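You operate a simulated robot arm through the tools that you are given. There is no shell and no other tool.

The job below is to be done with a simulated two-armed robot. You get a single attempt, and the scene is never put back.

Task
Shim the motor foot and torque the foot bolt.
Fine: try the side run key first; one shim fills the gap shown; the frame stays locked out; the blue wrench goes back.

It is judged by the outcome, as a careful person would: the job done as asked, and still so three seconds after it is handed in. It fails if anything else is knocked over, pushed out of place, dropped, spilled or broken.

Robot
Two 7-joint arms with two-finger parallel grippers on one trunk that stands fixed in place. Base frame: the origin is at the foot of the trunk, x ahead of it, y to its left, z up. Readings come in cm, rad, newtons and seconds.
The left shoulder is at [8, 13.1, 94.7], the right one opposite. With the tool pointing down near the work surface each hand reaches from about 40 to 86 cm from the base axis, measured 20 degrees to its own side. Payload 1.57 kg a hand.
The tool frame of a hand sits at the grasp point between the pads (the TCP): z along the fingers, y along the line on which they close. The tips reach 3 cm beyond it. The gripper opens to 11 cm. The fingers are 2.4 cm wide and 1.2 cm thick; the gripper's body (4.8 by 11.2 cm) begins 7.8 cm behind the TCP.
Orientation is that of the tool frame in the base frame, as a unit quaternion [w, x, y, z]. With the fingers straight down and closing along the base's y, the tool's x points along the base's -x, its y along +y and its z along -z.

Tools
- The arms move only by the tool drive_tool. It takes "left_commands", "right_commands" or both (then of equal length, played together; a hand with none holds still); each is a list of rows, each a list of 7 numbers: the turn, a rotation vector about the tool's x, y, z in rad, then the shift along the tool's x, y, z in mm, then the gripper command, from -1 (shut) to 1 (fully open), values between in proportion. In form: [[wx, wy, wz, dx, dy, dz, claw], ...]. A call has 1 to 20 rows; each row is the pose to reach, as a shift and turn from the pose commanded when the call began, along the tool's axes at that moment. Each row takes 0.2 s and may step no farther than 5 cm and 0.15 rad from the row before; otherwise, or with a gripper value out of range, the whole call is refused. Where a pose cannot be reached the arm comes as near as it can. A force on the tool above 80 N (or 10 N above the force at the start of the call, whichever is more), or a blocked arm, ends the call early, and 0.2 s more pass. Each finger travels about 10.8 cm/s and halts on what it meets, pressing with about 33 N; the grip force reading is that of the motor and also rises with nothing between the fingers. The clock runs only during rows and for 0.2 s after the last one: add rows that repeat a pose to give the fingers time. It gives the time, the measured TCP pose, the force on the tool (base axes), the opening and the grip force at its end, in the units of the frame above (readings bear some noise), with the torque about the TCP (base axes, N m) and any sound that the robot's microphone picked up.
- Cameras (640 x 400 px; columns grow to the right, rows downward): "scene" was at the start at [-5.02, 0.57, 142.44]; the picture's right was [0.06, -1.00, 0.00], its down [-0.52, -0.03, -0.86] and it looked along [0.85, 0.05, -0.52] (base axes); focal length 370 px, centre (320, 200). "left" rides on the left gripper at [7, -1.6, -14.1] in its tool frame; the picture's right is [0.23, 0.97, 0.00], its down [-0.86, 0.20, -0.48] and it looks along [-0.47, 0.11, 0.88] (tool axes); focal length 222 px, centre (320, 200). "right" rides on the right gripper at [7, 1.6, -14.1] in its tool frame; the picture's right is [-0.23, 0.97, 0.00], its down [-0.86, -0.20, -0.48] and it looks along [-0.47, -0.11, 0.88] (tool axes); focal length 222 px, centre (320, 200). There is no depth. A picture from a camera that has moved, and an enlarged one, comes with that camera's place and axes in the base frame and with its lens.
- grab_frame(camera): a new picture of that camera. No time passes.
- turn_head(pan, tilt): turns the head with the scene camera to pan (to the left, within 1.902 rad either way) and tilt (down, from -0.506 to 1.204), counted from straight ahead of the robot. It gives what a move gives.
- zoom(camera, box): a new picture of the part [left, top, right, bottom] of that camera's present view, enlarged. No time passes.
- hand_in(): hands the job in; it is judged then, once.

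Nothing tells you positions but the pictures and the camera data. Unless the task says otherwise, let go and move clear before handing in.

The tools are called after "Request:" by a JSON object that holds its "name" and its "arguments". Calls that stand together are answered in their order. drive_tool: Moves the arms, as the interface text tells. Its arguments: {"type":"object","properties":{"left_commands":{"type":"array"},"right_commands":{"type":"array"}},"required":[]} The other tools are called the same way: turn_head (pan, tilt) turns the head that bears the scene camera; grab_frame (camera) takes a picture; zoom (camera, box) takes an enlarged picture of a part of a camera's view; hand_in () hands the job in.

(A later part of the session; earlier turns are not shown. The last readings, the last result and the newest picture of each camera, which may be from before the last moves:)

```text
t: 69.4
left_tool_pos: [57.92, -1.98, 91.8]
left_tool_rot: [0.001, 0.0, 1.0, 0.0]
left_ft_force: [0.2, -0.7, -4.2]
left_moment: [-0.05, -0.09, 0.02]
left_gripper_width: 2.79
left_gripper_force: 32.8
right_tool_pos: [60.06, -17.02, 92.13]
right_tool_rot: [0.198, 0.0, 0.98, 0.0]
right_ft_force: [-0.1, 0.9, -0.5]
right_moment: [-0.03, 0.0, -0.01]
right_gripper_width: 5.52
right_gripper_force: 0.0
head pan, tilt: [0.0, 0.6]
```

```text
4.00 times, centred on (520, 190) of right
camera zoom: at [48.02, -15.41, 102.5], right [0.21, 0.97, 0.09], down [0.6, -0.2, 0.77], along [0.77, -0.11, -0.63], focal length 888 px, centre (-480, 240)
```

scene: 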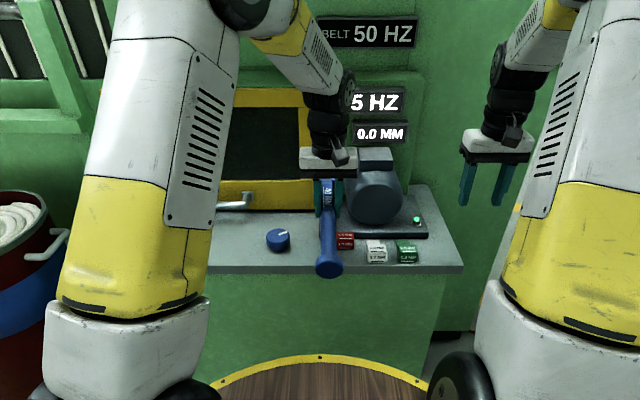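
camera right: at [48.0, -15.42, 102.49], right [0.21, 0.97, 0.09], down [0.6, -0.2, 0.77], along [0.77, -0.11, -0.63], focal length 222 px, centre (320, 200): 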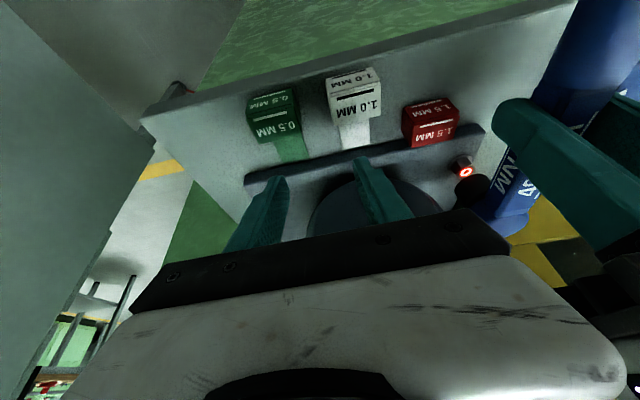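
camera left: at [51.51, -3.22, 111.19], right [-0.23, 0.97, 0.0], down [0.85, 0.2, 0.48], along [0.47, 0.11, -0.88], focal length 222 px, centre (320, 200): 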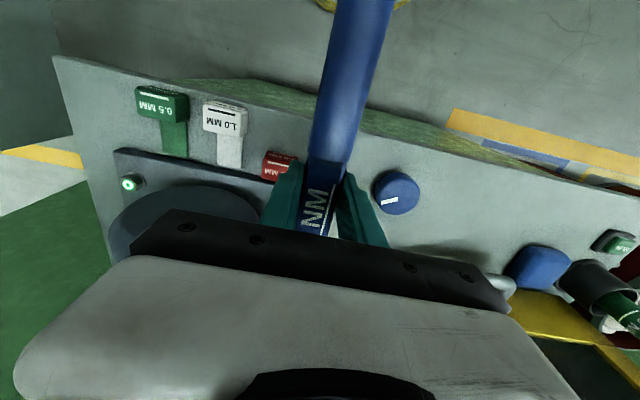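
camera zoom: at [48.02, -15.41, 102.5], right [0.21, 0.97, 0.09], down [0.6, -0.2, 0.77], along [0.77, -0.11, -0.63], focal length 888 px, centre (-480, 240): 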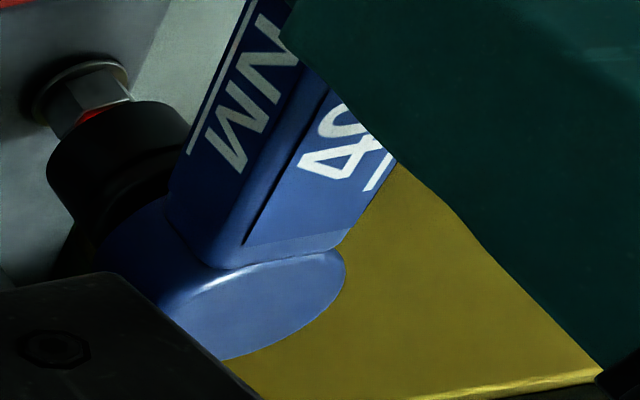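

The rim now looks concentric with the bolt. I'll lower slowly and watch the force for contact.

Request:
{"name": "drive_tool", "arguments": {"left_commands": [[0, 0, 0, -0.3, 0.3, 3, -1], [0, 0, 0, -0.3, 0.3, 6, -1], [0, 0, 0, -0.3, 0.3, 8, -1], [0, 0, 0, -0.3, 0.3, 8, -1]]}}

Request:
{"name": "zoom", "arguments": {"camera": "right", "box": [440, 140, 520, 190]}}

```text
t: 70.4
left_tool_pos: [58.05, -1.86, 90.96]
left_tool_rot: [0.0, 0.0, 1.0, 0.0]
left_ft_force: [0.9, -0.6, -4.0]
left_moment: [0.01, -0.11, 0.01]
left_gripper_width: 2.76
left_gripper_force: 33.0
right_tool_pos: [60.15, -17.01, 92.07]
right_tool_rot: [0.198, 0.0, 0.98, 0.001]
right_ft_force: [-0.2, 0.3, 1.0]
right_moment: [-0.01, 0.02, 0.01]
right_gripper_width: 5.47
right_gripper_force: 0.0
head pan, tilt: [0.0, 0.6]
```

```text
8.00 times, centred on (480, 165) of right
camera zoom: at [48.02, -15.41, 102.5], right [0.21, 0.97, 0.09], down [0.6, -0.2, 0.77], along [0.77, -0.11, -0.63], focal length 1777 px, centre (-960, 480)
```

zoom: 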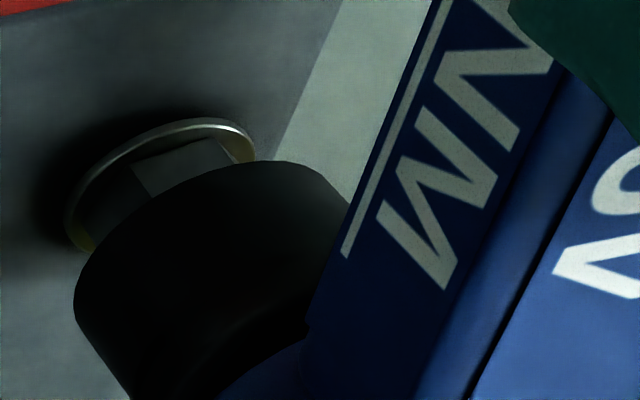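

Still no contact and the rim is concentric with the bolt. I'll keep lowering in small steps.

Request:
{"name": "drive_tool", "arguments": {"left_commands": [[0, 0, 0, 0, -0.5, 2, -1], [0, 0, 0, 0, -0.5, 4, -1], [0, 0, 0, 0, -0.5, 6, -1], [0, 0, 0, 0, -0.5, 6, -1]]}}

Request:
{"name": "zoom", "arguments": {"camera": "right", "box": [440, 140, 520, 190]}}

```text
t: 71.4
left_tool_pos: [58.01, -2.0, 90.3]
left_tool_rot: [0.0, 0.0, 1.0, 0.0]
left_ft_force: [-0.5, 0.4, -3.1]
left_moment: [-0.01, -0.1, 0.0]
left_gripper_width: 2.76
left_gripper_force: 32.5
right_tool_pos: [60.01, -17.05, 92.03]
right_tool_rot: [0.199, 0.0, 0.98, 0.0]
right_ft_force: [-0.6, -1.0, -0.6]
right_moment: [0.02, 0.01, 0.03]
right_gripper_width: 5.52
right_gripper_force: 0.0
head pan, tilt: [0.0, 0.6]
```

```text
8.00 times, centred on (480, 165) of right
camera zoom: at [48.02, -15.41, 102.5], right [0.21, 0.97, 0.09], down [0.6, -0.2, 0.77], along [0.77, -0.11, -0.63], focal length 1777 px, centre (-960, 480)
```

zoom: 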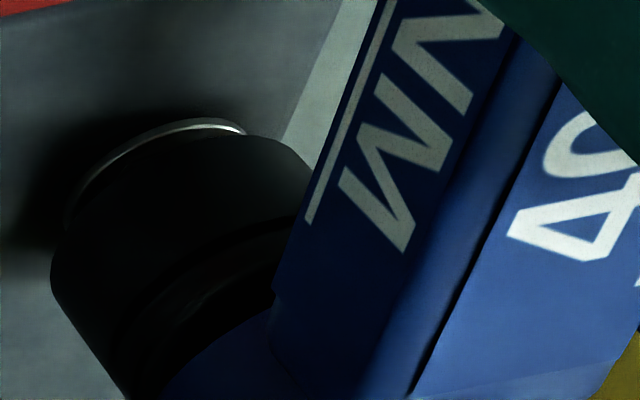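

The socket is passing over the hex and there is still no contact force. I'll continue down to the flange.

Request:
{"name": "drive_tool", "arguments": {"left_commands": [[0, 0, 0, 0, 0, 2, -1], [0, 0, 0, 0, 0, 4, -1], [0, 0, 0, 0, 0, 4, -1]]}}

Request:
{"name": "drive_tool", "arguments": {"left_commands": [[0, 0, 0, 0, 0, 1.5, -1], [0, 0, 0, 0, 0, 3, -1], [0, 0, 0, 0, 0, 3, -1]]}}

Request:
{"name": "zoom", "arguments": {"camera": "right", "box": [440, 140, 520, 190]}}

```text
t: 72.2
left_tool_pos: [57.95, -2.06, 89.92]
left_tool_rot: [0.0, 0.0, 1.0, 0.0]
left_ft_force: [-0.1, 0.6, -4.0]
left_moment: [0.02, -0.09, 0.02]
left_gripper_width: 2.79
left_gripper_force: 33.1
right_tool_pos: [60.03, -17.08, 92.01]
right_tool_rot: [0.199, 0.0, 0.98, 0.0]
right_ft_force: [-0.3, 0.4, -0.9]
right_moment: [-0.01, 0.0, -0.03]
right_gripper_width: 5.49
right_gripper_force: 0.0
head pan, tilt: [0.0, 0.6]
```

```text
t: 73.0
left_tool_pos: [58.0, -1.89, 89.6]
left_tool_rot: [0.0, 0.0, 1.0, 0.001]
left_ft_force: [0.1, 0.1, -4.4]
left_moment: [0.01, -0.09, 0.02]
left_gripper_width: 2.77
left_gripper_force: 33.0
right_tool_pos: [60.02, -16.98, 92.05]
right_tool_rot: [0.198, 0.0, 0.98, 0.0]
right_ft_force: [0.1, -0.9, -0.2]
right_moment: [0.01, 0.02, -0.03]
right_gripper_width: 5.5
right_gripper_force: 0.1
head pan, tilt: [0.0, 0.6]
```

```text
8.00 times, centred on (480, 165) of right
camera zoom: at [48.02, -15.41, 102.5], right [0.21, 0.97, 0.09], down [0.6, -0.2, 0.77], along [0.77, -0.11, -0.63], focal length 1777 px, centre (-960, 480)
```

zoom: 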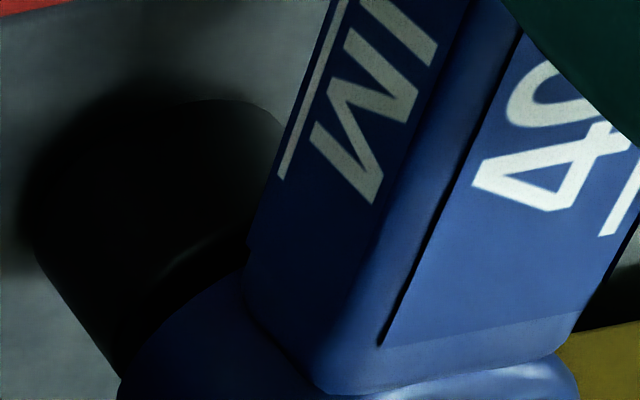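

The socket now covers the whole bolt. I'll lower a couple of millimetres more until it touches.

Request:
{"name": "drive_tool", "arguments": {"left_commands": [[0, 0, 0, 0, 0, 1.5, -1], [0, 0, 0, 0, 0, 3, -1], [0, 0, 0, 0, 0, 3, -1]]}}

Request:
{"name": "zoom", "arguments": {"camera": "right", "box": [440, 140, 520, 190]}}

Request:
{"name": "zoom", "arguments": {"camera": "scene", "box": [270, 170, 430, 290]}}

```text
t: 73.8
left_tool_pos: [58.0, -1.94, 89.21]
left_tool_rot: [0.0, 0.0, 1.0, 0.0]
left_ft_force: [-0.7, 0.4, -3.9]
left_moment: [0.02, -0.11, 0.0]
left_gripper_width: 2.79
left_gripper_force: 32.4
right_tool_pos: [59.96, -16.98, 91.99]
right_tool_rot: [0.199, 0.0, 0.98, 0.0]
right_ft_force: [-0.4, -0.4, 0.9]
right_moment: [0.0, -0.01, 0.02]
right_gripper_width: 5.49
right_gripper_force: 0.0
head pan, tilt: [0.0, 0.6]
```

```text
8.00 times, centred on (480, 165) of right
camera zoom: at [48.02, -15.41, 102.5], right [0.21, 0.97, 0.09], down [0.6, -0.2, 0.77], along [0.77, -0.11, -0.63], focal length 1777 px, centre (-960, 480)
```

zoom: 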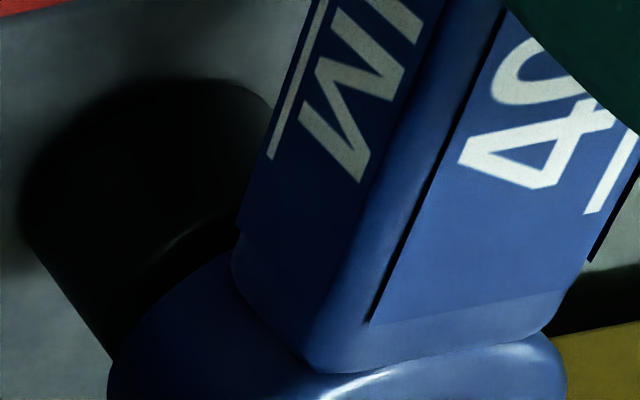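

```text
3.33 times, centred on (350, 230) of scene
camera zoom: at [-5.15, -0.01, 141.92], right [0.0, -1.0, 0.0], down [-0.57, 0.0, -0.82], along [0.82, 0.0, -0.57], focal length 1235 px, centre (220, 100)
```

zoom: 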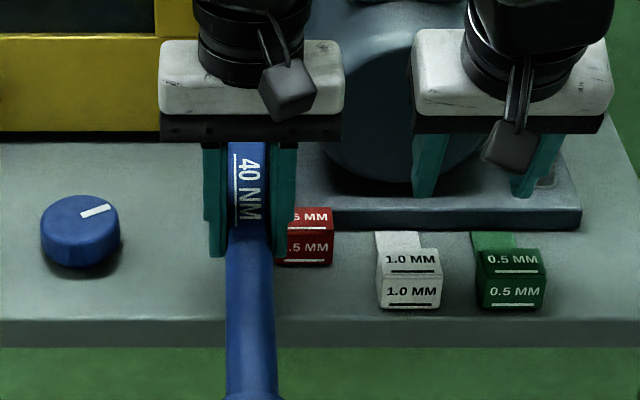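

Still no vertical contact. I'll go down a little further.

Request:
{"name": "drive_tool", "arguments": {"left_commands": [[0, 0, 0, 0, 0, 1.5, -1], [0, 0, 0, 0, 0, 3, -1], [0, 0, 0, 0, 0, 3, -1]]}}

Request:
{"name": "drive_tool", "arguments": {"left_commands": [[0, 0, 0, 0, 0, 1, -1], [0, 0, 0, 0, 0, 2, -1], [0, 0, 0, 0, 0, 2, -1]]}}

```text
t: 74.6
left_tool_pos: [58.09, -1.88, 89.0]
left_tool_rot: [0.001, 0.0, 1.0, -0.001]
left_ft_force: [-2.4, 3.2, 7.9]
left_moment: [0.12, -1.03, 0.19]
left_gripper_width: 2.78
left_gripper_force: 33.5
right_tool_pos: [59.92, -17.05, 92.13]
right_tool_rot: [0.199, 0.0, 0.98, -0.001]
right_ft_force: [0.1, -0.8, 0.6]
right_moment: [0.03, 0.0, 0.0]
right_gripper_width: 5.52
right_gripper_force: 0.1
head pan, tilt: [0.0, 0.6]
```

```text
t: 75.4
left_tool_pos: [57.96, -2.09, 88.8]
left_tool_rot: [0.0, 0.0, 1.0, 0.0]
left_ft_force: [-4.4, 2.2, 7.4]
left_moment: [0.1, -0.95, 0.28]
left_gripper_width: 2.78
left_gripper_force: 32.8
right_tool_pos: [60.01, -17.04, 92.01]
right_tool_rot: [0.199, 0.0, 0.98, 0.0]
right_ft_force: [-1.0, 0.6, 0.2]
right_moment: [0.0, 0.0, -0.01]
right_gripper_width: 5.52
right_gripper_force: 0.1
head pan, tilt: [0.0, 0.6]
```

The socket bottomed on the bolt with light contact (about 12 N). I'll ease up slightly and start turning clockwise about the bolt, listening for the wrench click.

Request:
{"name": "drive_tool", "arguments": {"left_commands": [[0, 0, 0, 0, 0, -1.5, -1], [0, 0, 0.05, -0.1, 5.2, -1.5, -1], [0, 0, 0.1, -0.5, 10.5, -1.5, -1], [0, 0, 0.15, -1.2, 15.7, -1.5, -1], [0, 0, 0.2, -2.1, 20.9, -1.5, -1], [0, 0, 0.2, -2.1, 20.9, -1.5, -1]]}}

Request:
{"name": "zoom", "arguments": {"camera": "right", "box": [420, 110, 580, 210]}}

Request:
{"name": "zoom", "arguments": {"camera": "scene", "box": [270, 170, 430, 290]}}

```text
t: 76.8
left_tool_pos: [58.19, 0.14, 89.07]
left_tool_rot: [0.001, 0.1, 0.995, -0.001]
left_ft_force: [-0.7, 0.1, -4.1]
left_moment: [-0.01, -0.08, 0.02]
left_gripper_width: 2.76
left_gripper_force: 33.0
right_tool_pos: [59.97, -16.98, 92.05]
right_tool_rot: [0.198, 0.0, 0.98, 0.0]
right_ft_force: [0.9, -0.1, 0.4]
right_moment: [0.0, 0.01, 0.01]
right_gripper_width: 5.49
right_gripper_force: 0.2
head pan, tilt: [0.0, 0.6]
```

```text
4.00 times, centred on (500, 160) of right
camera zoom: at [48.02, -15.41, 102.5], right [0.21, 0.97, 0.09], down [0.6, -0.2, 0.77], along [0.77, -0.11, -0.63], focal length 888 px, centre (-400, 360)
```

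zoom: 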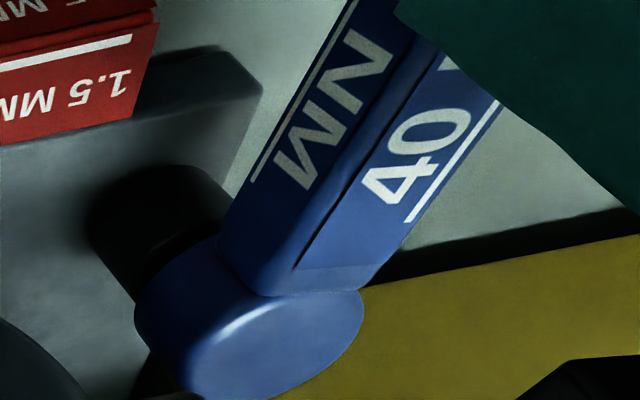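

```text
3.33 times, centred on (350, 230) of scene
camera zoom: at [-5.15, -0.02, 141.92], right [0.0, -1.0, 0.0], down [-0.57, 0.0, -0.82], along [0.82, 0.0, -0.57], focal length 1235 px, centre (220, 100)
```

zoom: 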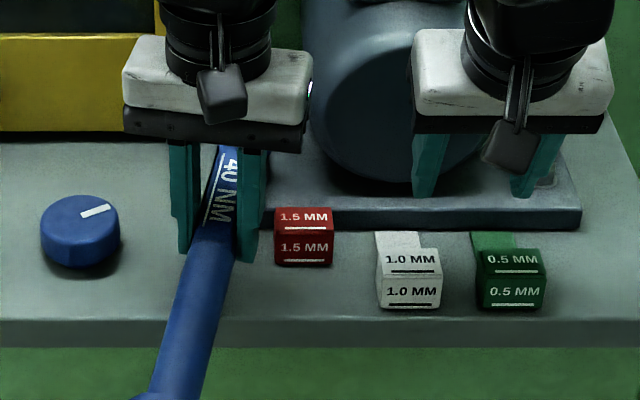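

The wrench turned 0.2 rad freely so far. I'll press down by about 1 mm and continue the clockwise turn.

Request:
{"name": "drive_tool", "arguments": {"left_commands": [[0, 0, 0, 0, 0, 1, -1], [0, 0, 0.1, -0.5, 10.5, 1, -1], [0, 0, 0.2, -2.1, 20.9, 1, -1], [0, 0, 0.2, -2.1, 20.9, 1, -1]]}}

Request:
{"name": "zoom", "arguments": {"camera": "right", "box": [420, 110, 580, 210]}}

Request:
{"name": "grab_frame", "arguments": {"camera": "scene"}}

```text
t: 77.8
left_tool_pos: [58.77, 2.13, 88.9]
left_tool_rot: [0.0, 0.199, 0.98, 0.001]
left_ft_force: [0.2, 0.1, -3.5]
left_moment: [-0.02, -0.09, 0.05]
left_gripper_width: 2.79
left_gripper_force: 33.3
right_tool_pos: [60.01, -17.17, 91.96]
right_tool_rot: [0.199, 0.0, 0.98, 0.0]
right_ft_force: [-0.5, -0.4, 0.2]
right_moment: [-0.01, -0.01, 0.03]
right_gripper_width: 5.49
right_gripper_force: 0.0
head pan, tilt: [0.0, 0.6]
```

```text
4.00 times, centred on (500, 160) of right
camera zoom: at [48.02, -15.41, 102.5], right [0.21, 0.97, 0.09], down [0.6, -0.2, 0.77], along [0.77, -0.11, -0.63], focal length 888 px, centre (-400, 360)
```

zoom: 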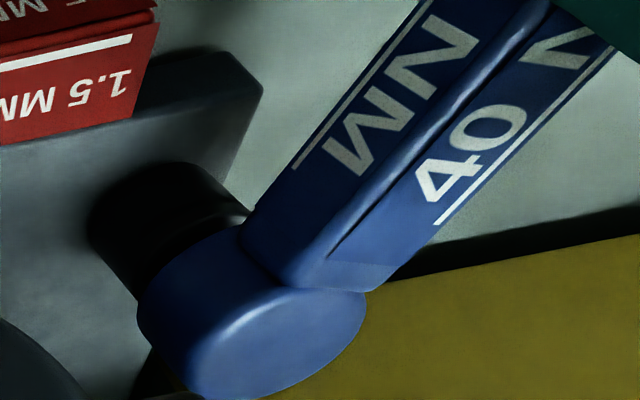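

```text
taken
```

scene: 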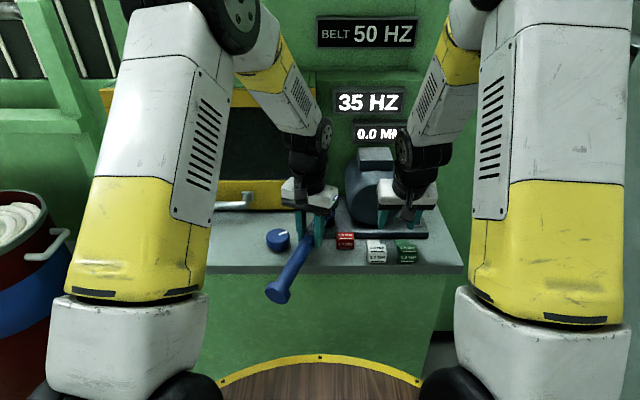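

No resistance or click yet, and the wrench no longer presses on the bolt at this height. I'll lower a bit more to seat it before turning further.

Request:
{"name": "drive_tool", "arguments": {"left_commands": [[0, 0, 0, 0, 0, 1, -1], [0, 0, 0, 0, 0, 2, -1], [0, 0, 0, 0, 0, 2, -1]]}}

Request:
{"name": "drive_tool", "arguments": {"left_commands": [[0, 0, 0, 0, 0, 1, -1], [0, 0, 0, 0, 0, 2, -1], [0, 0, 0, 0, 0, 2, -1]]}}

```text
t: 78.6
left_tool_pos: [58.85, 2.12, 88.78]
left_tool_rot: [0.001, 0.198, 0.98, 0.0]
left_ft_force: [-2.5, 2.4, 7.4]
left_moment: [-0.36, -0.98, 0.12]
left_gripper_width: 2.78
left_gripper_force: 33.5
right_tool_pos: [59.99, -17.09, 92.04]
right_tool_rot: [0.199, 0.0, 0.98, 0.0]
right_ft_force: [0.1, 0.6, -0.4]
right_moment: [-0.01, 0.0, 0.0]
right_gripper_width: 5.48
right_gripper_force: 0.0
head pan, tilt: [0.0, 0.6]
```

```text
t: 79.4
left_tool_pos: [58.72, 2.28, 88.55]
left_tool_rot: [0.0, 0.199, 0.98, 0.0]
left_ft_force: [-6.1, 4.2, 16.1]
left_moment: [-0.58, -1.48, 0.11]
left_gripper_width: 2.75
left_gripper_force: 33.1
right_tool_pos: [59.88, -17.0, 92.04]
right_tool_rot: [0.199, 0.0, 0.98, 0.0]
right_ft_force: [0.7, 0.4, -0.2]
right_moment: [0.0, -0.07, -0.02]
right_gripper_width: 5.5
right_gripper_force: 0.0
head pan, tilt: [0.0, 0.6]
```

The socket is resting on the plate or flange around the bolt. I'll ease the downward load and keep turning clockwise.

Request:
{"name": "drive_tool", "arguments": {"left_commands": [[0, 0, 0, 0, 0, -2, -1], [0, 0, 0.1, -0.5, 10.5, -2, -1], [0, 0, 0.2, -2.1, 20.9, -2, -1], [0, 0, 0.2, -2.1, 20.9, -2, -1]]}}

Request:
{"name": "zoom", "arguments": {"camera": "right", "box": [420, 110, 580, 210]}}

Request:
{"name": "zoom", "arguments": {"camera": "scene", "box": [240, 170, 400, 290]}}

```text
t: 80.4
left_tool_pos: [59.77, 4.02, 88.61]
left_tool_rot: [0.0, 0.297, 0.955, 0.0]
left_ft_force: [0.8, -0.4, -4.2]
left_moment: [-0.04, -0.07, 0.02]
left_gripper_width: 2.76
left_gripper_force: 33.0
right_tool_pos: [60.01, -17.03, 92.02]
right_tool_rot: [0.199, 0.0, 0.98, 0.0]
right_ft_force: [-0.3, 0.0, 0.2]
right_moment: [-0.03, -0.01, -0.01]
right_gripper_width: 5.49
right_gripper_force: 0.1
head pan, tilt: [0.0, 0.6]
```

```text
4.00 times, centred on (500, 160) of right
camera zoom: at [48.02, -15.42, 102.5], right [0.21, 0.97, 0.09], down [0.6, -0.2, 0.77], along [0.77, -0.11, -0.63], focal length 888 px, centre (-400, 360)
```

zoom: 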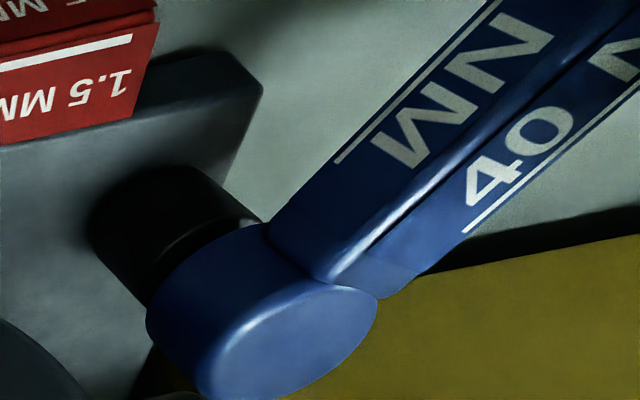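

```text
3.33 times, centred on (320, 230) of scene
camera zoom: at [-5.15, -0.02, 141.92], right [0.0, -1.0, 0.0], down [-0.57, 0.0, -0.82], along [0.82, 0.0, -0.57], focal length 1235 px, centre (320, 100)
```

zoom: 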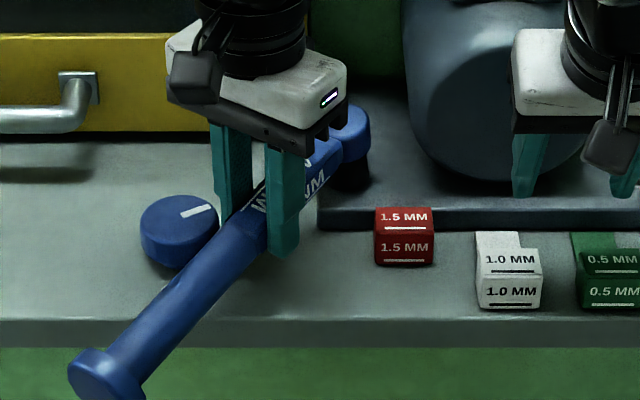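

No resistance yet at 0.6 rad. The scene camera can now see the head, so I'll check whether the socket is properly centred on the bolt.

Request:
{"name": "zoom", "arguments": {"camera": "scene", "box": [300, 190, 364, 230]}}

Request:
{"name": "zoom", "arguments": {"camera": "right", "box": [430, 140, 510, 190]}}

```text
10.00 times, centred on (332, 210) of scene
camera zoom: at [-5.15, -0.02, 141.92], right [0.0, -1.0, 0.0], down [-0.57, 0.0, -0.82], along [0.82, 0.0, -0.57], focal length 3704 px, centre (200, 100)
```

zoom: 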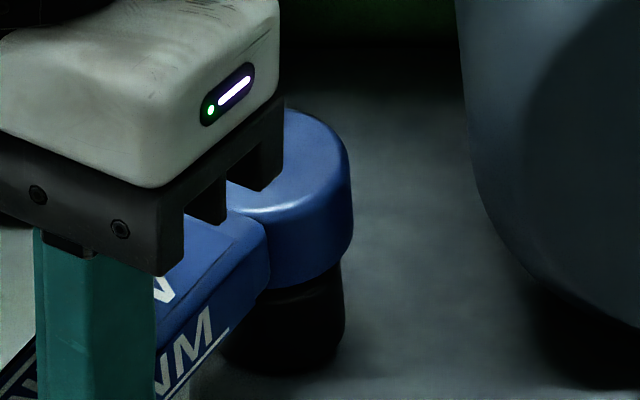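

```text
8.00 times, centred on (470, 165) of right
camera zoom: at [48.02, -15.42, 102.5], right [0.21, 0.97, 0.09], down [0.6, -0.2, 0.77], along [0.77, -0.11, -0.63], focal length 1777 px, centre (-880, 480)
```

zoom: 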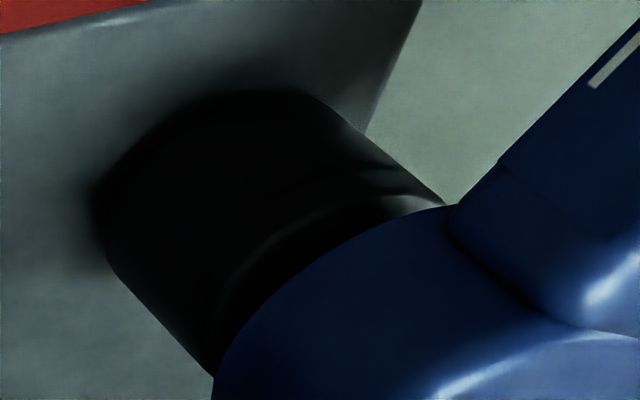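

The socket is seated around the bolt. The leading finger is nearing the blue knob, so I'll raise the wrench 4 mm, which still leaves the socket well over the hex, and continue turning.

Request:
{"name": "drive_tool", "arguments": {"left_commands": [[0, 0, 0.05, -0.1, 5.2, 0, -1], [0, 0, 0.1, -0.5, 10.5, 0, -1], [0, 0, 0.1, -0.5, 10.5, -4, -1], [0, 0, 0.15, -1.2, 15.7, -4, -1], [0, 0, 0.2, -2.1, 20.9, -4, -1], [0, 0, 0.2, -2.1, 20.9, -4, -1]]}}

Request:
{"name": "zoom", "arguments": {"camera": "scene", "box": [240, 170, 400, 290]}}

Request:
{"name": "zoom", "arguments": {"camera": "right", "box": [420, 110, 580, 210]}}

```text
t: 81.8
left_tool_pos: [61.21, 5.69, 89.04]
left_tool_rot: [-0.001, 0.39, 0.921, 0.0]
left_ft_force: [-0.1, -0.8, -3.8]
left_moment: [-0.06, -0.07, 0.33]
left_gripper_width: 2.79
left_gripper_force: 33.3
right_tool_pos: [59.98, -17.06, 92.07]
right_tool_rot: [0.199, 0.0, 0.98, 0.0]
right_ft_force: [0.1, 0.0, 0.2]
right_moment: [-0.01, 0.0, 0.03]
right_gripper_width: 5.54
right_gripper_force: 0.0
head pan, tilt: [0.0, 0.6]
```

```text
3.33 times, centred on (320, 230) of scene
camera zoom: at [-5.15, -0.01, 141.92], right [0.0, -1.0, 0.0], down [-0.57, 0.0, -0.82], along [0.82, 0.0, -0.57], focal length 1235 px, centre (320, 100)
```

zoom: 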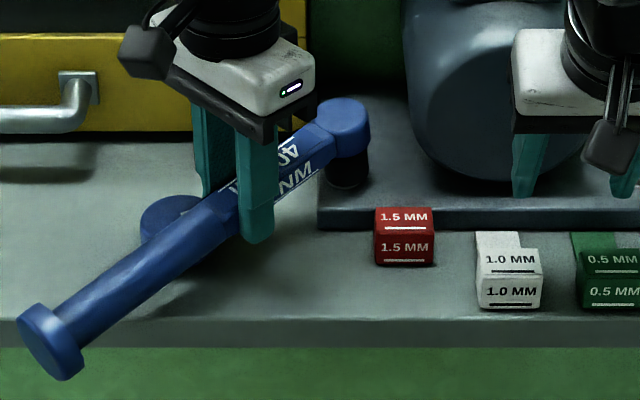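

```text
4.00 times, centred on (500, 160) of right
camera zoom: at [48.02, -15.41, 102.5], right [0.21, 0.97, 0.09], down [0.6, -0.2, 0.77], along [0.77, -0.11, -0.63], focal length 888 px, centre (-400, 360)
```

zoom: 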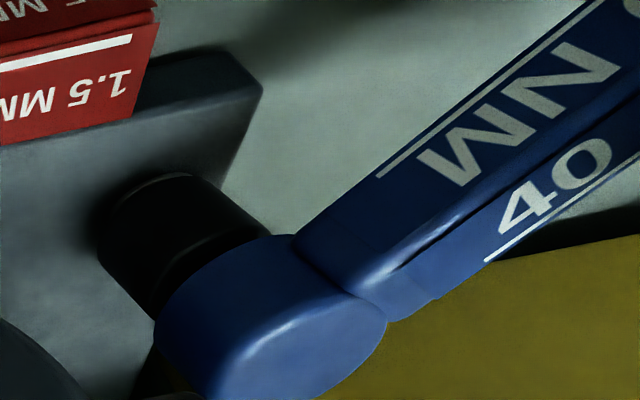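

A resisting torque of 0.33 N·m has appeared, so the bolt is now taking load. I'll keep turning in small steps.

Request:
{"name": "drive_tool", "arguments": {"left_commands": [[0, 0, 0.05, -0.1, 5.2, 0, -1], [0, 0, 0.1, -0.5, 10.5, 0, -1], [0, 0, 0.1, -0.5, 10.5, 0, -1]]}}

Request:
{"name": "zoom", "arguments": {"camera": "scene", "box": [240, 170, 400, 290]}}

```text
t: 82.6
left_tool_pos: [61.88, 6.33, 89.07]
left_tool_rot: [0.0, 0.435, 0.9, 0.0]
left_ft_force: [-0.7, 0.3, -4.8]
left_moment: [-0.08, -0.06, 0.54]
left_gripper_width: 2.77
left_gripper_force: 32.6
right_tool_pos: [59.96, -17.05, 92.0]
right_tool_rot: [0.199, 0.0, 0.98, 0.0]
right_ft_force: [0.4, -0.5, 0.8]
right_moment: [-0.06, 0.01, 0.01]
right_gripper_width: 5.5
right_gripper_force: 0.0
head pan, tilt: [0.0, 0.6]
```

```text
3.33 times, centred on (320, 230) of scene
camera zoom: at [-5.15, -0.01, 141.92], right [0.0, -1.0, 0.0], down [-0.57, 0.0, -0.82], along [0.82, 0.0, -0.57], focal length 1235 px, centre (320, 100)
```

zoom: 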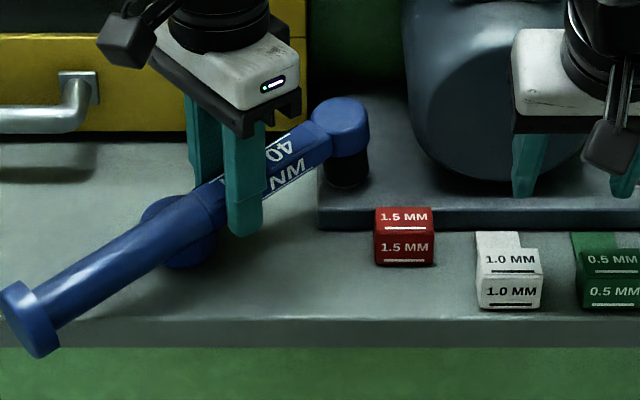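

Torque is building steadily, 0.54 N·m with no side force. I'll continue.

Request:
{"name": "drive_tool", "arguments": {"left_commands": [[0, 0, 0.05, -0.1, 5.2, 0, -1], [0, 0, 0.1, -0.5, 10.5, 0, -1], [0, 0, 0.1, -0.5, 10.5, 0, -1]]}}

Request:
{"name": "zoom", "arguments": {"camera": "scene", "box": [240, 170, 400, 290]}}

Request:
{"name": "zoom", "arguments": {"camera": "left", "box": [220, 100, 420, 225]}}

```text
t: 83.4
left_tool_pos: [62.74, 6.98, 89.09]
left_tool_rot: [0.0, 0.48, 0.877, 0.0]
left_ft_force: [-0.7, 0.4, -4.7]
left_moment: [0.02, 0.01, 0.78]
left_gripper_width: 2.8
left_gripper_force: 32.7
right_tool_pos: [59.97, -17.04, 91.9]
right_tool_rot: [0.199, 0.0, 0.98, 0.0]
right_ft_force: [0.4, 0.4, 0.0]
right_moment: [0.01, 0.0, -0.04]
right_gripper_width: 5.51
right_gripper_force: 0.1
head pan, tilt: [0.0, 0.6]
```

```text
3.33 times, centred on (320, 230) of scene
camera zoom: at [-5.15, -0.01, 141.92], right [0.0, -1.0, 0.0], down [-0.57, 0.0, -0.82], along [0.82, 0.0, -0.57], focal length 1235 px, centre (320, 100)
```

zoom: 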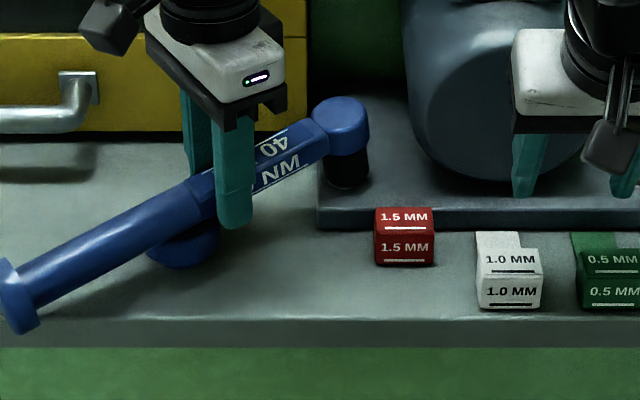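

```text
3.20 times, centred on (320, 162) of left
camera zoom: at [57.71, 12.01, 103.14], right [0.7, 0.72, 0.0], down [0.63, -0.61, 0.48], along [0.34, -0.33, -0.88], focal length 711 px, centre (320, 320)
```

zoom: 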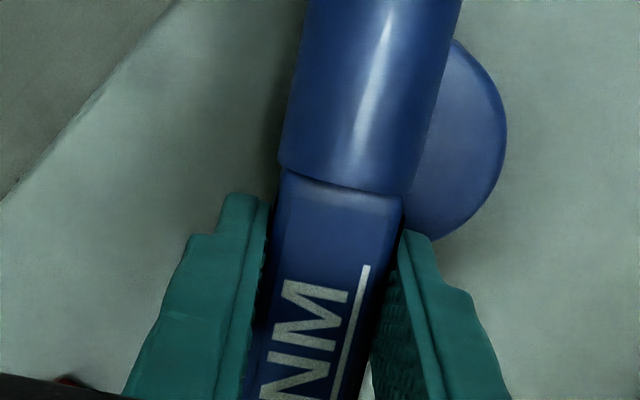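

The torque is now 0.78 N·m and the grip is holding without slip. I'll keep going step by step.

Request:
{"name": "drive_tool", "arguments": {"left_commands": [[0, 0, 0.05, -0.1, 5.2, 0, -1], [0, 0, 0.1, -0.5, 10.5, 0, -1], [0, 0, 0.1, -0.5, 10.5, 0, -1]]}}

Request:
{"name": "zoom", "arguments": {"camera": "scene", "box": [240, 170, 400, 290]}}

```text
t: 84.2
left_tool_pos: [63.74, 7.58, 89.1]
left_tool_rot: [0.0, 0.524, 0.852, -0.001]
left_ft_force: [-0.3, 1.9, -3.2]
left_moment: [-0.08, -0.02, -0.02]
left_gripper_width: 2.77
left_gripper_force: 32.9
right_tool_pos: [59.96, -17.05, 92.1]
right_tool_rot: [0.198, 0.0, 0.98, 0.001]
right_ft_force: [0.1, -0.6, -0.5]
right_moment: [-0.02, -0.02, 0.0]
right_gripper_width: 5.51
right_gripper_force: 0.0
head pan, tilt: [0.0, 0.6]
```

```text
3.33 times, centred on (320, 230) of scene
camera zoom: at [-5.15, 0.0, 141.92], right [0.0, -1.0, 0.0], down [-0.57, 0.0, -0.82], along [0.82, 0.0, -0.57], focal length 1235 px, centre (320, 100)
```

zoom: 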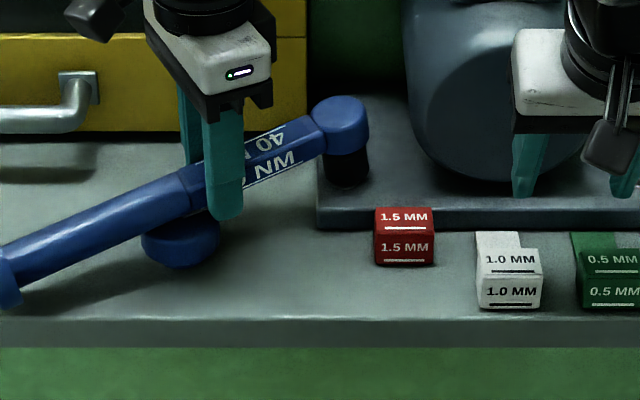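

The resisting torque suddenly dropped to zero with no click reported. I'll lift the wrench straight up off the bolt to see whether the bolt's light changed.

Request:
{"name": "drive_tool", "arguments": {"left_commands": [[0, 0, 0, 0, 0, -8, -1], [0, 0, 0, 0, 0, -16, -1], [0, 0, 0, 0, 0, -26, -1], [0, 0, 0, 0, 0, -36, -1], [0, 0, 0, 0, 0, -36, -1]]}}

Request:
{"name": "zoom", "arguments": {"camera": "scene", "box": [240, 170, 400, 290]}}

Request:
{"name": "zoom", "arguments": {"camera": "right", "box": [420, 110, 580, 210]}}

```text
t: 85.4
left_tool_pos: [63.82, 7.39, 92.63]
left_tool_rot: [0.0, 0.523, 0.853, 0.0]
left_ft_force: [-0.2, -0.7, -3.9]
left_moment: [-0.07, -0.05, 0.03]
left_gripper_width: 2.77
left_gripper_force: 32.7
right_tool_pos: [60.04, -17.01, 92.01]
right_tool_rot: [0.198, 0.0, 0.98, 0.0]
right_ft_force: [0.9, 0.8, 0.2]
right_moment: [-0.01, -0.02, 0.0]
right_gripper_width: 5.51
right_gripper_force: 0.0
head pan, tilt: [0.0, 0.6]
```

```text
3.33 times, centred on (320, 230) of scene
camera zoom: at [-5.15, -0.01, 141.92], right [0.0, -1.0, 0.0], down [-0.57, 0.0, -0.82], along [0.82, 0.0, -0.57], focal length 1235 px, centre (320, 100)
```

zoom: 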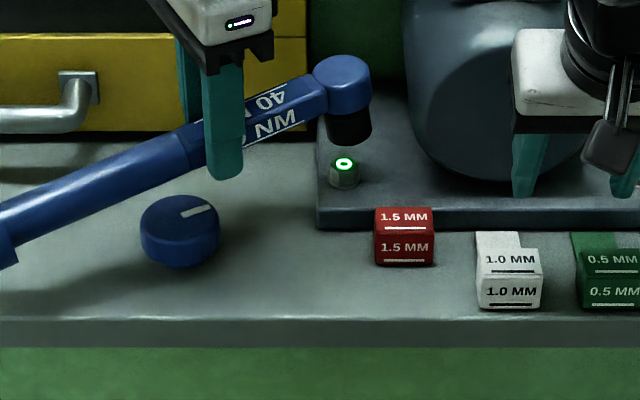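

```text
4.00 times, centred on (500, 160) of right
camera zoom: at [48.02, -15.41, 102.5], right [0.21, 0.97, 0.09], down [0.6, -0.2, 0.77], along [0.77, -0.11, -0.63], focal length 888 px, centre (-400, 360)
```

zoom: 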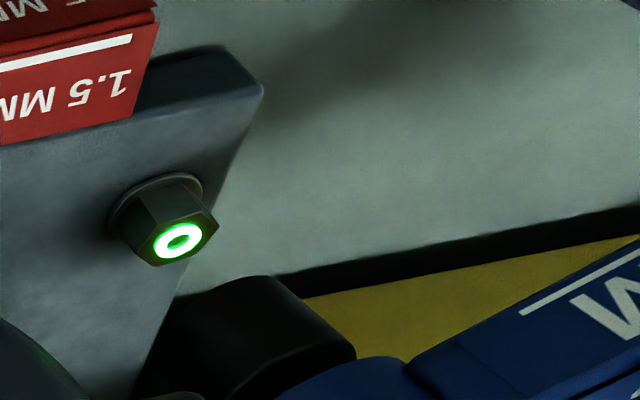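

The bolt light is now green, so the bolt is torqued. I'll carry the wrench back to its place: lift clear, turn the handle to +y again, and stop above the original spot.

Request:
{"name": "drive_tool", "arguments": {"left_commands": [[0, 0, 0, 0, 0, -20, -1], [0, 0, 0, 0, 0, -42, -1], [0, 0, 0.06, 26, 9, -42, -1], [0, 0, 0.12, 52, 18, -42, -1], [0, 0, 0.18, 79, 27, -42, -1], [0, 0, 0.24, 105, 37, -42, -1], [0, 0, 0.3, 131, 46, -42, -1], [0, 0, 0.36, 158, 55, -42, -1], [0, 0, 0.42, 184, 65, -42, -1], [0, 0, 0.4708, 210.3, 74, -42, -1], [0, 0, 0.4708, 210.3, 74, -42, -1]]}}

Request:
{"name": "zoom", "arguments": {"camera": "scene", "box": [100, 160, 310, 291]}}

Request:
{"name": "grab_frame", "arguments": {"camera": "left"}}

```text
t: 87.8
left_tool_pos: [60.6, 29.46, 96.91]
left_tool_rot: [-0.001, 0.707, 0.707, 0.001]
left_ft_force: [-0.3, -0.7, -4.4]
left_moment: [-0.11, 0.0, -0.01]
left_gripper_width: 2.76
left_gripper_force: 32.9
right_tool_pos: [60.05, -17.01, 92.04]
right_tool_rot: [0.198, 0.0, 0.98, 0.0]
right_ft_force: [0.0, -0.8, -0.1]
right_moment: [0.0, 0.0, 0.01]
right_gripper_width: 5.47
right_gripper_force: 0.0
head pan, tilt: [0.0, 0.6]
```

```text
3.05 times, centred on (205, 226) of scene
camera zoom: at [-5.15, 0.0, 141.92], right [0.0, -1.0, 0.0], down [-0.57, 0.0, -0.82], along [0.82, 0.0, -0.57], focal length 1129 px, centre (670, 122)
```

zoom: 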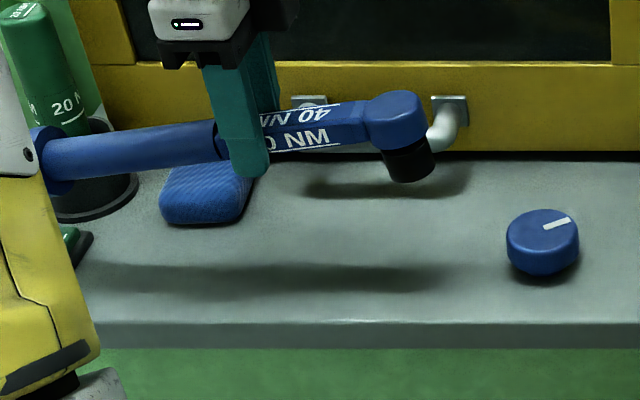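

```text
taken
camera left: at [59.04, 36.5, 110.9], right [0.97, 0.23, 0.0], down [0.2, -0.86, 0.48], along [0.11, -0.47, -0.88], focal length 222 px, centre (320, 200)
```

left: 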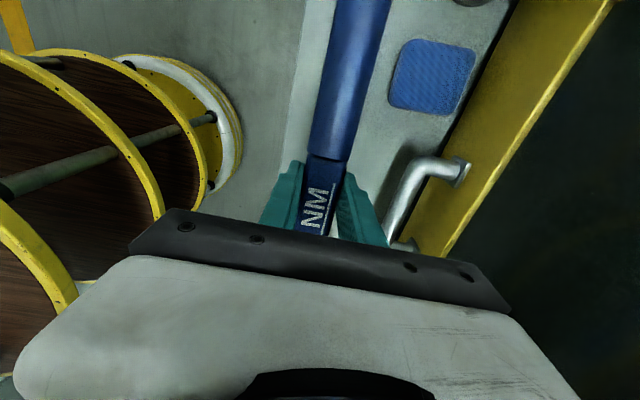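

The wrench is above its home spot, pitched slightly with the head a little high from pressing on the bolt. I'll adjust by about a millimetre and lower it in stages.

Request:
{"name": "drive_tool", "arguments": {"left_commands": [[0, 0, 0, 0.5, 1, 20, -1], [0, 0, 0, 0.8, 1.5, 40, -1], [0, 0, 0, 0.8, 1.5, 60, -1], [0, 0, 0, 0.8, 1.5, 75, -1], [0, 0, 0, 0.8, 1.5, 80, -1], [0, 0, 0, 0.8, 1.5, 80, -1]]}}

Request:
{"name": "zoom", "arguments": {"camera": "scene", "box": [100, 160, 310, 291]}}

Request:
{"name": "zoom", "arguments": {"camera": "left", "box": [260, 0, 460, 125]}}

```text
t: 89.2
left_tool_pos: [60.74, 29.5, 88.93]
left_tool_rot: [0.0, 0.707, 0.707, 0.0]
left_ft_force: [0.7, -0.7, -5.0]
left_moment: [-0.1, 0.02, -0.01]
left_gripper_width: 2.76
left_gripper_force: 33.1
right_tool_pos: [59.95, -16.94, 92.01]
right_tool_rot: [0.199, 0.0, 0.98, 0.001]
right_ft_force: [1.1, -0.9, 0.1]
right_moment: [-0.01, 0.0, 0.01]
right_gripper_width: 5.49
right_gripper_force: 0.1
head pan, tilt: [0.0, 0.6]
```

```text
3.05 times, centred on (205, 226) of scene
camera zoom: at [-5.15, 0.0, 141.92], right [0.0, -1.0, 0.0], down [-0.57, 0.0, -0.82], along [0.82, 0.0, -0.57], focal length 1129 px, centre (670, 122)
```

zoom: 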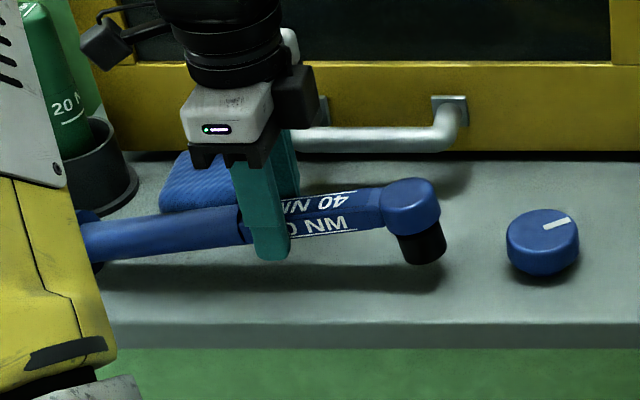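

```text
3.20 times, centred on (360, 62) of left
camera zoom: at [59.2, 36.55, 102.99], right [0.97, 0.23, 0.0], down [0.2, -0.85, 0.48], along [0.11, -0.47, -0.88], focal length 711 px, centre (192, 640)
```

zoom: 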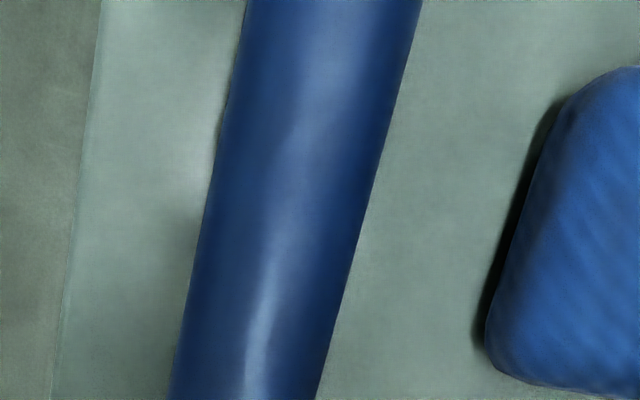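

The handle end is lower than the head, so the collar will touch first. I'll lower slowly and watch for its contact.

Request:
{"name": "drive_tool", "arguments": {"left_commands": [[0, 0, 0, 0, 0, 3, -1], [0, 0, 0, 0, 0, 6, -1], [0, 0, 0, 0, 0, 8, -1], [0, 0, 0, 0, 0, 8, -1]]}}

Request:
{"name": "drive_tool", "arguments": {"left_commands": [[0, 0, 0, 0, 0, 2, -1], [0, 0, 0, 0, 0, 4, -1], [0, 0, 0, 0, 0, 6, -1], [0, 0, 0, 0, 0, 6, -1]]}}

Request:
{"name": "zoom", "arguments": {"camera": "scene", "box": [100, 160, 310, 291]}}

```text
t: 90.2
left_tool_pos: [60.84, 29.61, 88.13]
left_tool_rot: [0.0, 0.707, 0.707, 0.0]
left_ft_force: [-0.2, -0.3, -4.5]
left_moment: [-0.11, 0.0, -0.06]
left_gripper_width: 2.78
left_gripper_force: 32.6
right_tool_pos: [60.02, -17.17, 92.07]
right_tool_rot: [0.198, 0.0, 0.98, 0.0]
right_ft_force: [0.8, -0.3, -0.6]
right_moment: [0.01, -0.03, 0.02]
right_gripper_width: 5.49
right_gripper_force: 0.0
head pan, tilt: [0.0, 0.6]
```

```text
t: 91.2
left_tool_pos: [60.91, 29.71, 87.54]
left_tool_rot: [0.0, 0.707, 0.707, 0.0]
left_ft_force: [0.4, -2.9, 3.9]
left_moment: [1.01, -0.02, -0.1]
left_gripper_width: 2.78
left_gripper_force: 33.1
right_tool_pos: [59.93, -16.96, 92.0]
right_tool_rot: [0.199, -0.001, 0.98, 0.0]
right_ft_force: [0.1, 0.0, -0.3]
right_moment: [-0.02, 0.02, 0.04]
right_gripper_width: 5.49
right_gripper_force: 0.0
head pan, tilt: [0.0, 0.6]
```

```text
3.05 times, centred on (205, 226) of scene
camera zoom: at [-5.17, -0.03, 141.92], right [0.0, -1.0, 0.0], down [-0.57, 0.0, -0.82], along [0.82, 0.0, -0.57], focal length 1129 px, centre (670, 122)
```

zoom: 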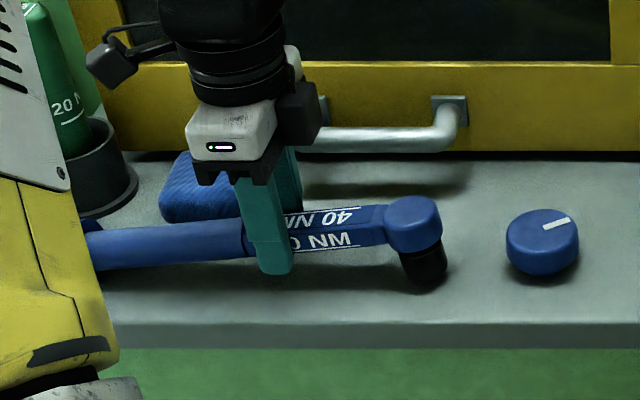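

The collar has touched first as expected. I'll raise slightly, tilt the hand by about 0.05 rad to level the wrench, then lower again.

Request:
{"name": "drive_tool", "arguments": {"left_commands": [[0, 0, 0, 0, 0, -4, -1], [0, 0.03, 0, 0, 0, -4, -1], [0, 0.055, 0, 0, 0, -4, -1], [0, 0.055, 0, 0, 0, -4, -1]]}}

Request:
{"name": "zoom", "arguments": {"camera": "scene", "box": [100, 160, 310, 291]}}

```text
t: 92.2
left_tool_pos: [60.71, 29.58, 87.83]
left_tool_rot: [-0.019, 0.707, 0.707, 0.02]
left_ft_force: [-0.1, -0.1, -3.9]
left_moment: [-0.1, 0.0, 0.01]
left_gripper_width: 2.8
left_gripper_force: 33.1
right_tool_pos: [60.01, -17.03, 92.09]
right_tool_rot: [0.199, 0.0, 0.98, 0.0]
right_ft_force: [0.4, -0.5, -0.4]
right_moment: [-0.02, 0.01, 0.0]
right_gripper_width: 5.49
right_gripper_force: 0.0
head pan, tilt: [0.0, 0.6]
```

```text
3.05 times, centred on (205, 226) of scene
camera zoom: at [-5.15, 0.0, 141.92], right [0.0, -1.0, 0.0], down [-0.57, 0.0, -0.82], along [0.82, 0.0, -0.57], focal length 1129 px, centre (670, 122)
```

zoom: 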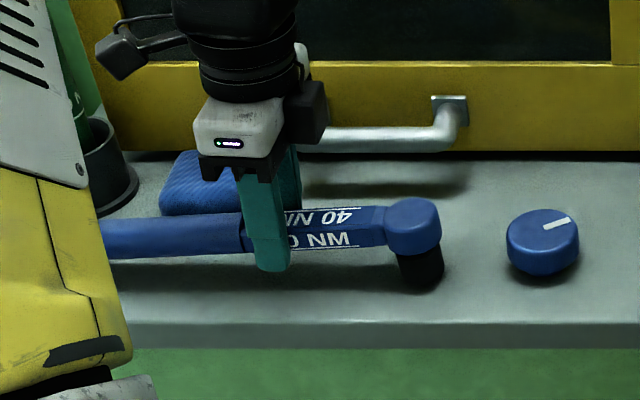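

The wrench is level and about 0.8 cm above its rest. I'll lower it gently to contact.

Request:
{"name": "drive_tool", "arguments": {"left_commands": [[0, 0, 0, 0, 0, 2, -1], [0, 0, 0, 0, 0, 4, -1], [0, 0, 0, 0, 0, 6, -1], [0, 0, 0, 0, 0, 6, -1]]}}

Request:
{"name": "drive_tool", "arguments": {"left_commands": [[0, 0, 0, 0, 0, 1, -1], [0, 0, 0, 0, 0, 2, -1], [0, 0, 0, 0, 0, 2, -1]]}}

Request:
{"name": "zoom", "arguments": {"camera": "scene", "box": [100, 160, 310, 291]}}

```text
t: 93.2
left_tool_pos: [61.09, 29.67, 87.23]
left_tool_rot: [-0.02, 0.707, 0.707, 0.02]
left_ft_force: [0.3, -0.4, -4.1]
left_moment: [-0.11, -0.01, 0.02]
left_gripper_width: 2.77
left_gripper_force: 33.1
right_tool_pos: [59.93, -17.05, 92.02]
right_tool_rot: [0.198, 0.0, 0.98, 0.0]
right_ft_force: [0.3, -0.7, -0.1]
right_moment: [-0.03, 0.0, 0.02]
right_gripper_width: 5.5
right_gripper_force: 0.1
head pan, tilt: [0.0, 0.6]
```

```text
t: 94.0
left_tool_pos: [60.92, 29.68, 87.03]
left_tool_rot: [-0.019, 0.707, 0.706, 0.02]
left_ft_force: [0.4, 0.7, -4.4]
left_moment: [-0.1, 0.01, 0.01]
left_gripper_width: 2.75
left_gripper_force: 33.0
right_tool_pos: [60.04, -17.01, 91.98]
right_tool_rot: [0.198, 0.0, 0.98, 0.0]
right_ft_force: [0.1, 1.2, 1.2]
right_moment: [-0.04, 0.01, 0.01]
right_gripper_width: 5.49
right_gripper_force: 0.0
head pan, tilt: [0.0, 0.6]
```

```text
3.05 times, centred on (205, 226) of scene
camera zoom: at [-5.15, 0.0, 141.92], right [0.0, -1.0, 0.0], down [-0.57, 0.0, -0.82], along [0.82, 0.0, -0.57], focal length 1129 px, centre (670, 122)
```

zoom: 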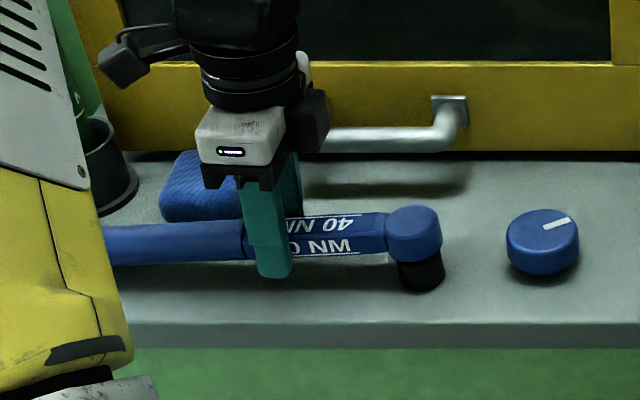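

The picture now nearly matches the original rest position. I'll go down another millimetre or two until the bench takes the weight.

Request:
{"name": "drive_tool", "arguments": {"left_commands": [[0, 0, 0, 0, -0.5, 1, -1], [0, 0, 0, 0, -0.5, 1.5, -1], [0, 0, 0, 0, -0.5, 1.5, -1]]}}

Request:
{"name": "zoom", "arguments": {"camera": "scene", "box": [130, 200, 270, 288]}}

```text
t: 94.8
left_tool_pos: [60.87, 29.73, 87.1]
left_tool_rot: [-0.019, 0.707, 0.707, 0.021]
left_ft_force: [1.9, 1.8, 7.8]
left_moment: [-1.06, 0.01, 0.11]
left_gripper_width: 2.77
left_gripper_force: 32.8
right_tool_pos: [60.06, -16.97, 92.1]
right_tool_rot: [0.198, 0.0, 0.98, 0.0]
right_ft_force: [0.1, -0.5, 0.5]
right_moment: [0.0, 0.01, 0.01]
right_gripper_width: 5.5
right_gripper_force: 0.0
head pan, tilt: [0.0, 0.6]
```

```text
4.55 times, centred on (200, 244) of scene
camera zoom: at [-5.18, 0.0, 141.92], right [0.0, -1.0, 0.0], down [-0.56, 0.0, -0.83], along [0.83, 0.0, -0.56], focal length 1684 px, centre (866, 0)
```

zoom: 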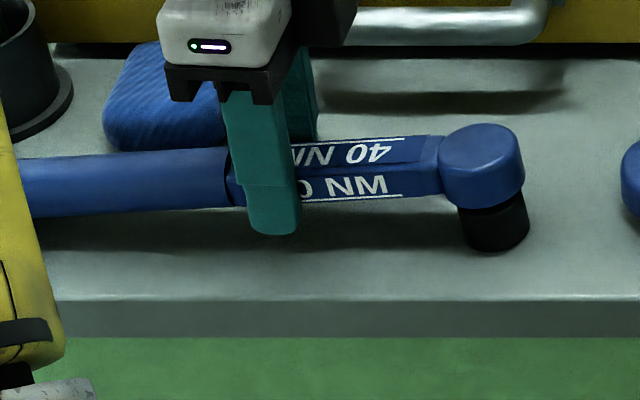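

The head is resting on the bench. I'll ease off a millimetre, open the fingers, and compare with the original position.

Request:
{"name": "drive_tool", "arguments": {"left_commands": [[0, 0, 0, 0, 0, -1, -1], [0, 0, 0, 0, 0, -1, -0.7], [0, 0, 0, 0, 0, -1, -0.4], [0, 0, 0, 0, 0, -1, -0.1], [0, 0, 0, 0, 0, -1, 0], [0, 0, 0, 0, 0, -1, 0]]}}

Request:
{"name": "zoom", "arguments": {"camera": "scene", "box": [130, 200, 270, 288]}}

Request:
{"name": "zoom", "arguments": {"camera": "left", "box": [220, 100, 420, 225]}}

```text
t: 96.2
left_tool_pos: [60.9, 29.71, 86.92]
left_tool_rot: [-0.02, 0.707, 0.707, 0.019]
left_ft_force: [-0.1, 0.6, 0.0]
left_moment: [0.0, -0.01, -0.03]
left_gripper_width: 5.52
left_gripper_force: 0.1
right_tool_pos: [60.03, -17.04, 91.95]
right_tool_rot: [0.198, 0.0, 0.98, 0.0]
right_ft_force: [0.2, 0.0, 0.5]
right_moment: [-0.01, 0.01, 0.0]
right_gripper_width: 5.51
right_gripper_force: 0.0
head pan, tilt: [0.0, 0.6]
```

```text
4.55 times, centred on (200, 244) of scene
camera zoom: at [-5.16, -0.01, 141.92], right [0.0, -1.0, 0.0], down [-0.57, 0.0, -0.82], along [0.82, 0.0, -0.57], focal length 1684 px, centre (866, 0)
```

zoom: 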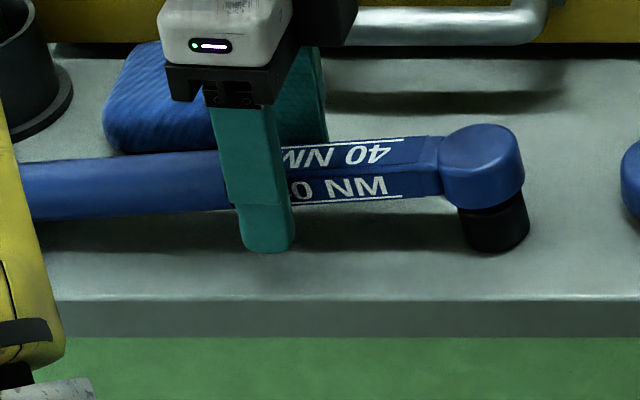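

```text
3.20 times, centred on (320, 162) of left
camera zoom: at [59.27, 35.88, 101.42], right [0.97, 0.23, 0.01], down [0.2, -0.88, 0.43], along [0.11, -0.42, -0.9], focal length 711 px, centre (320, 320)
```

zoom: 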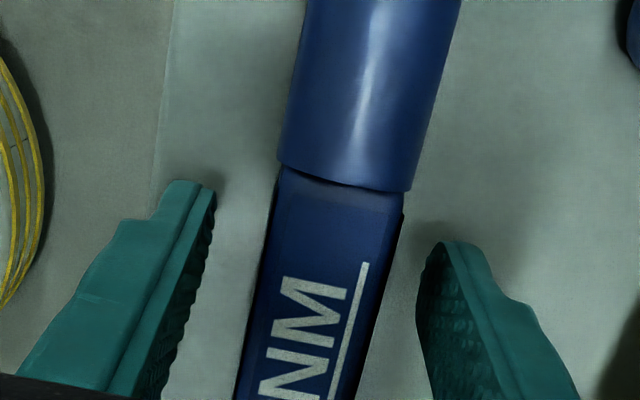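

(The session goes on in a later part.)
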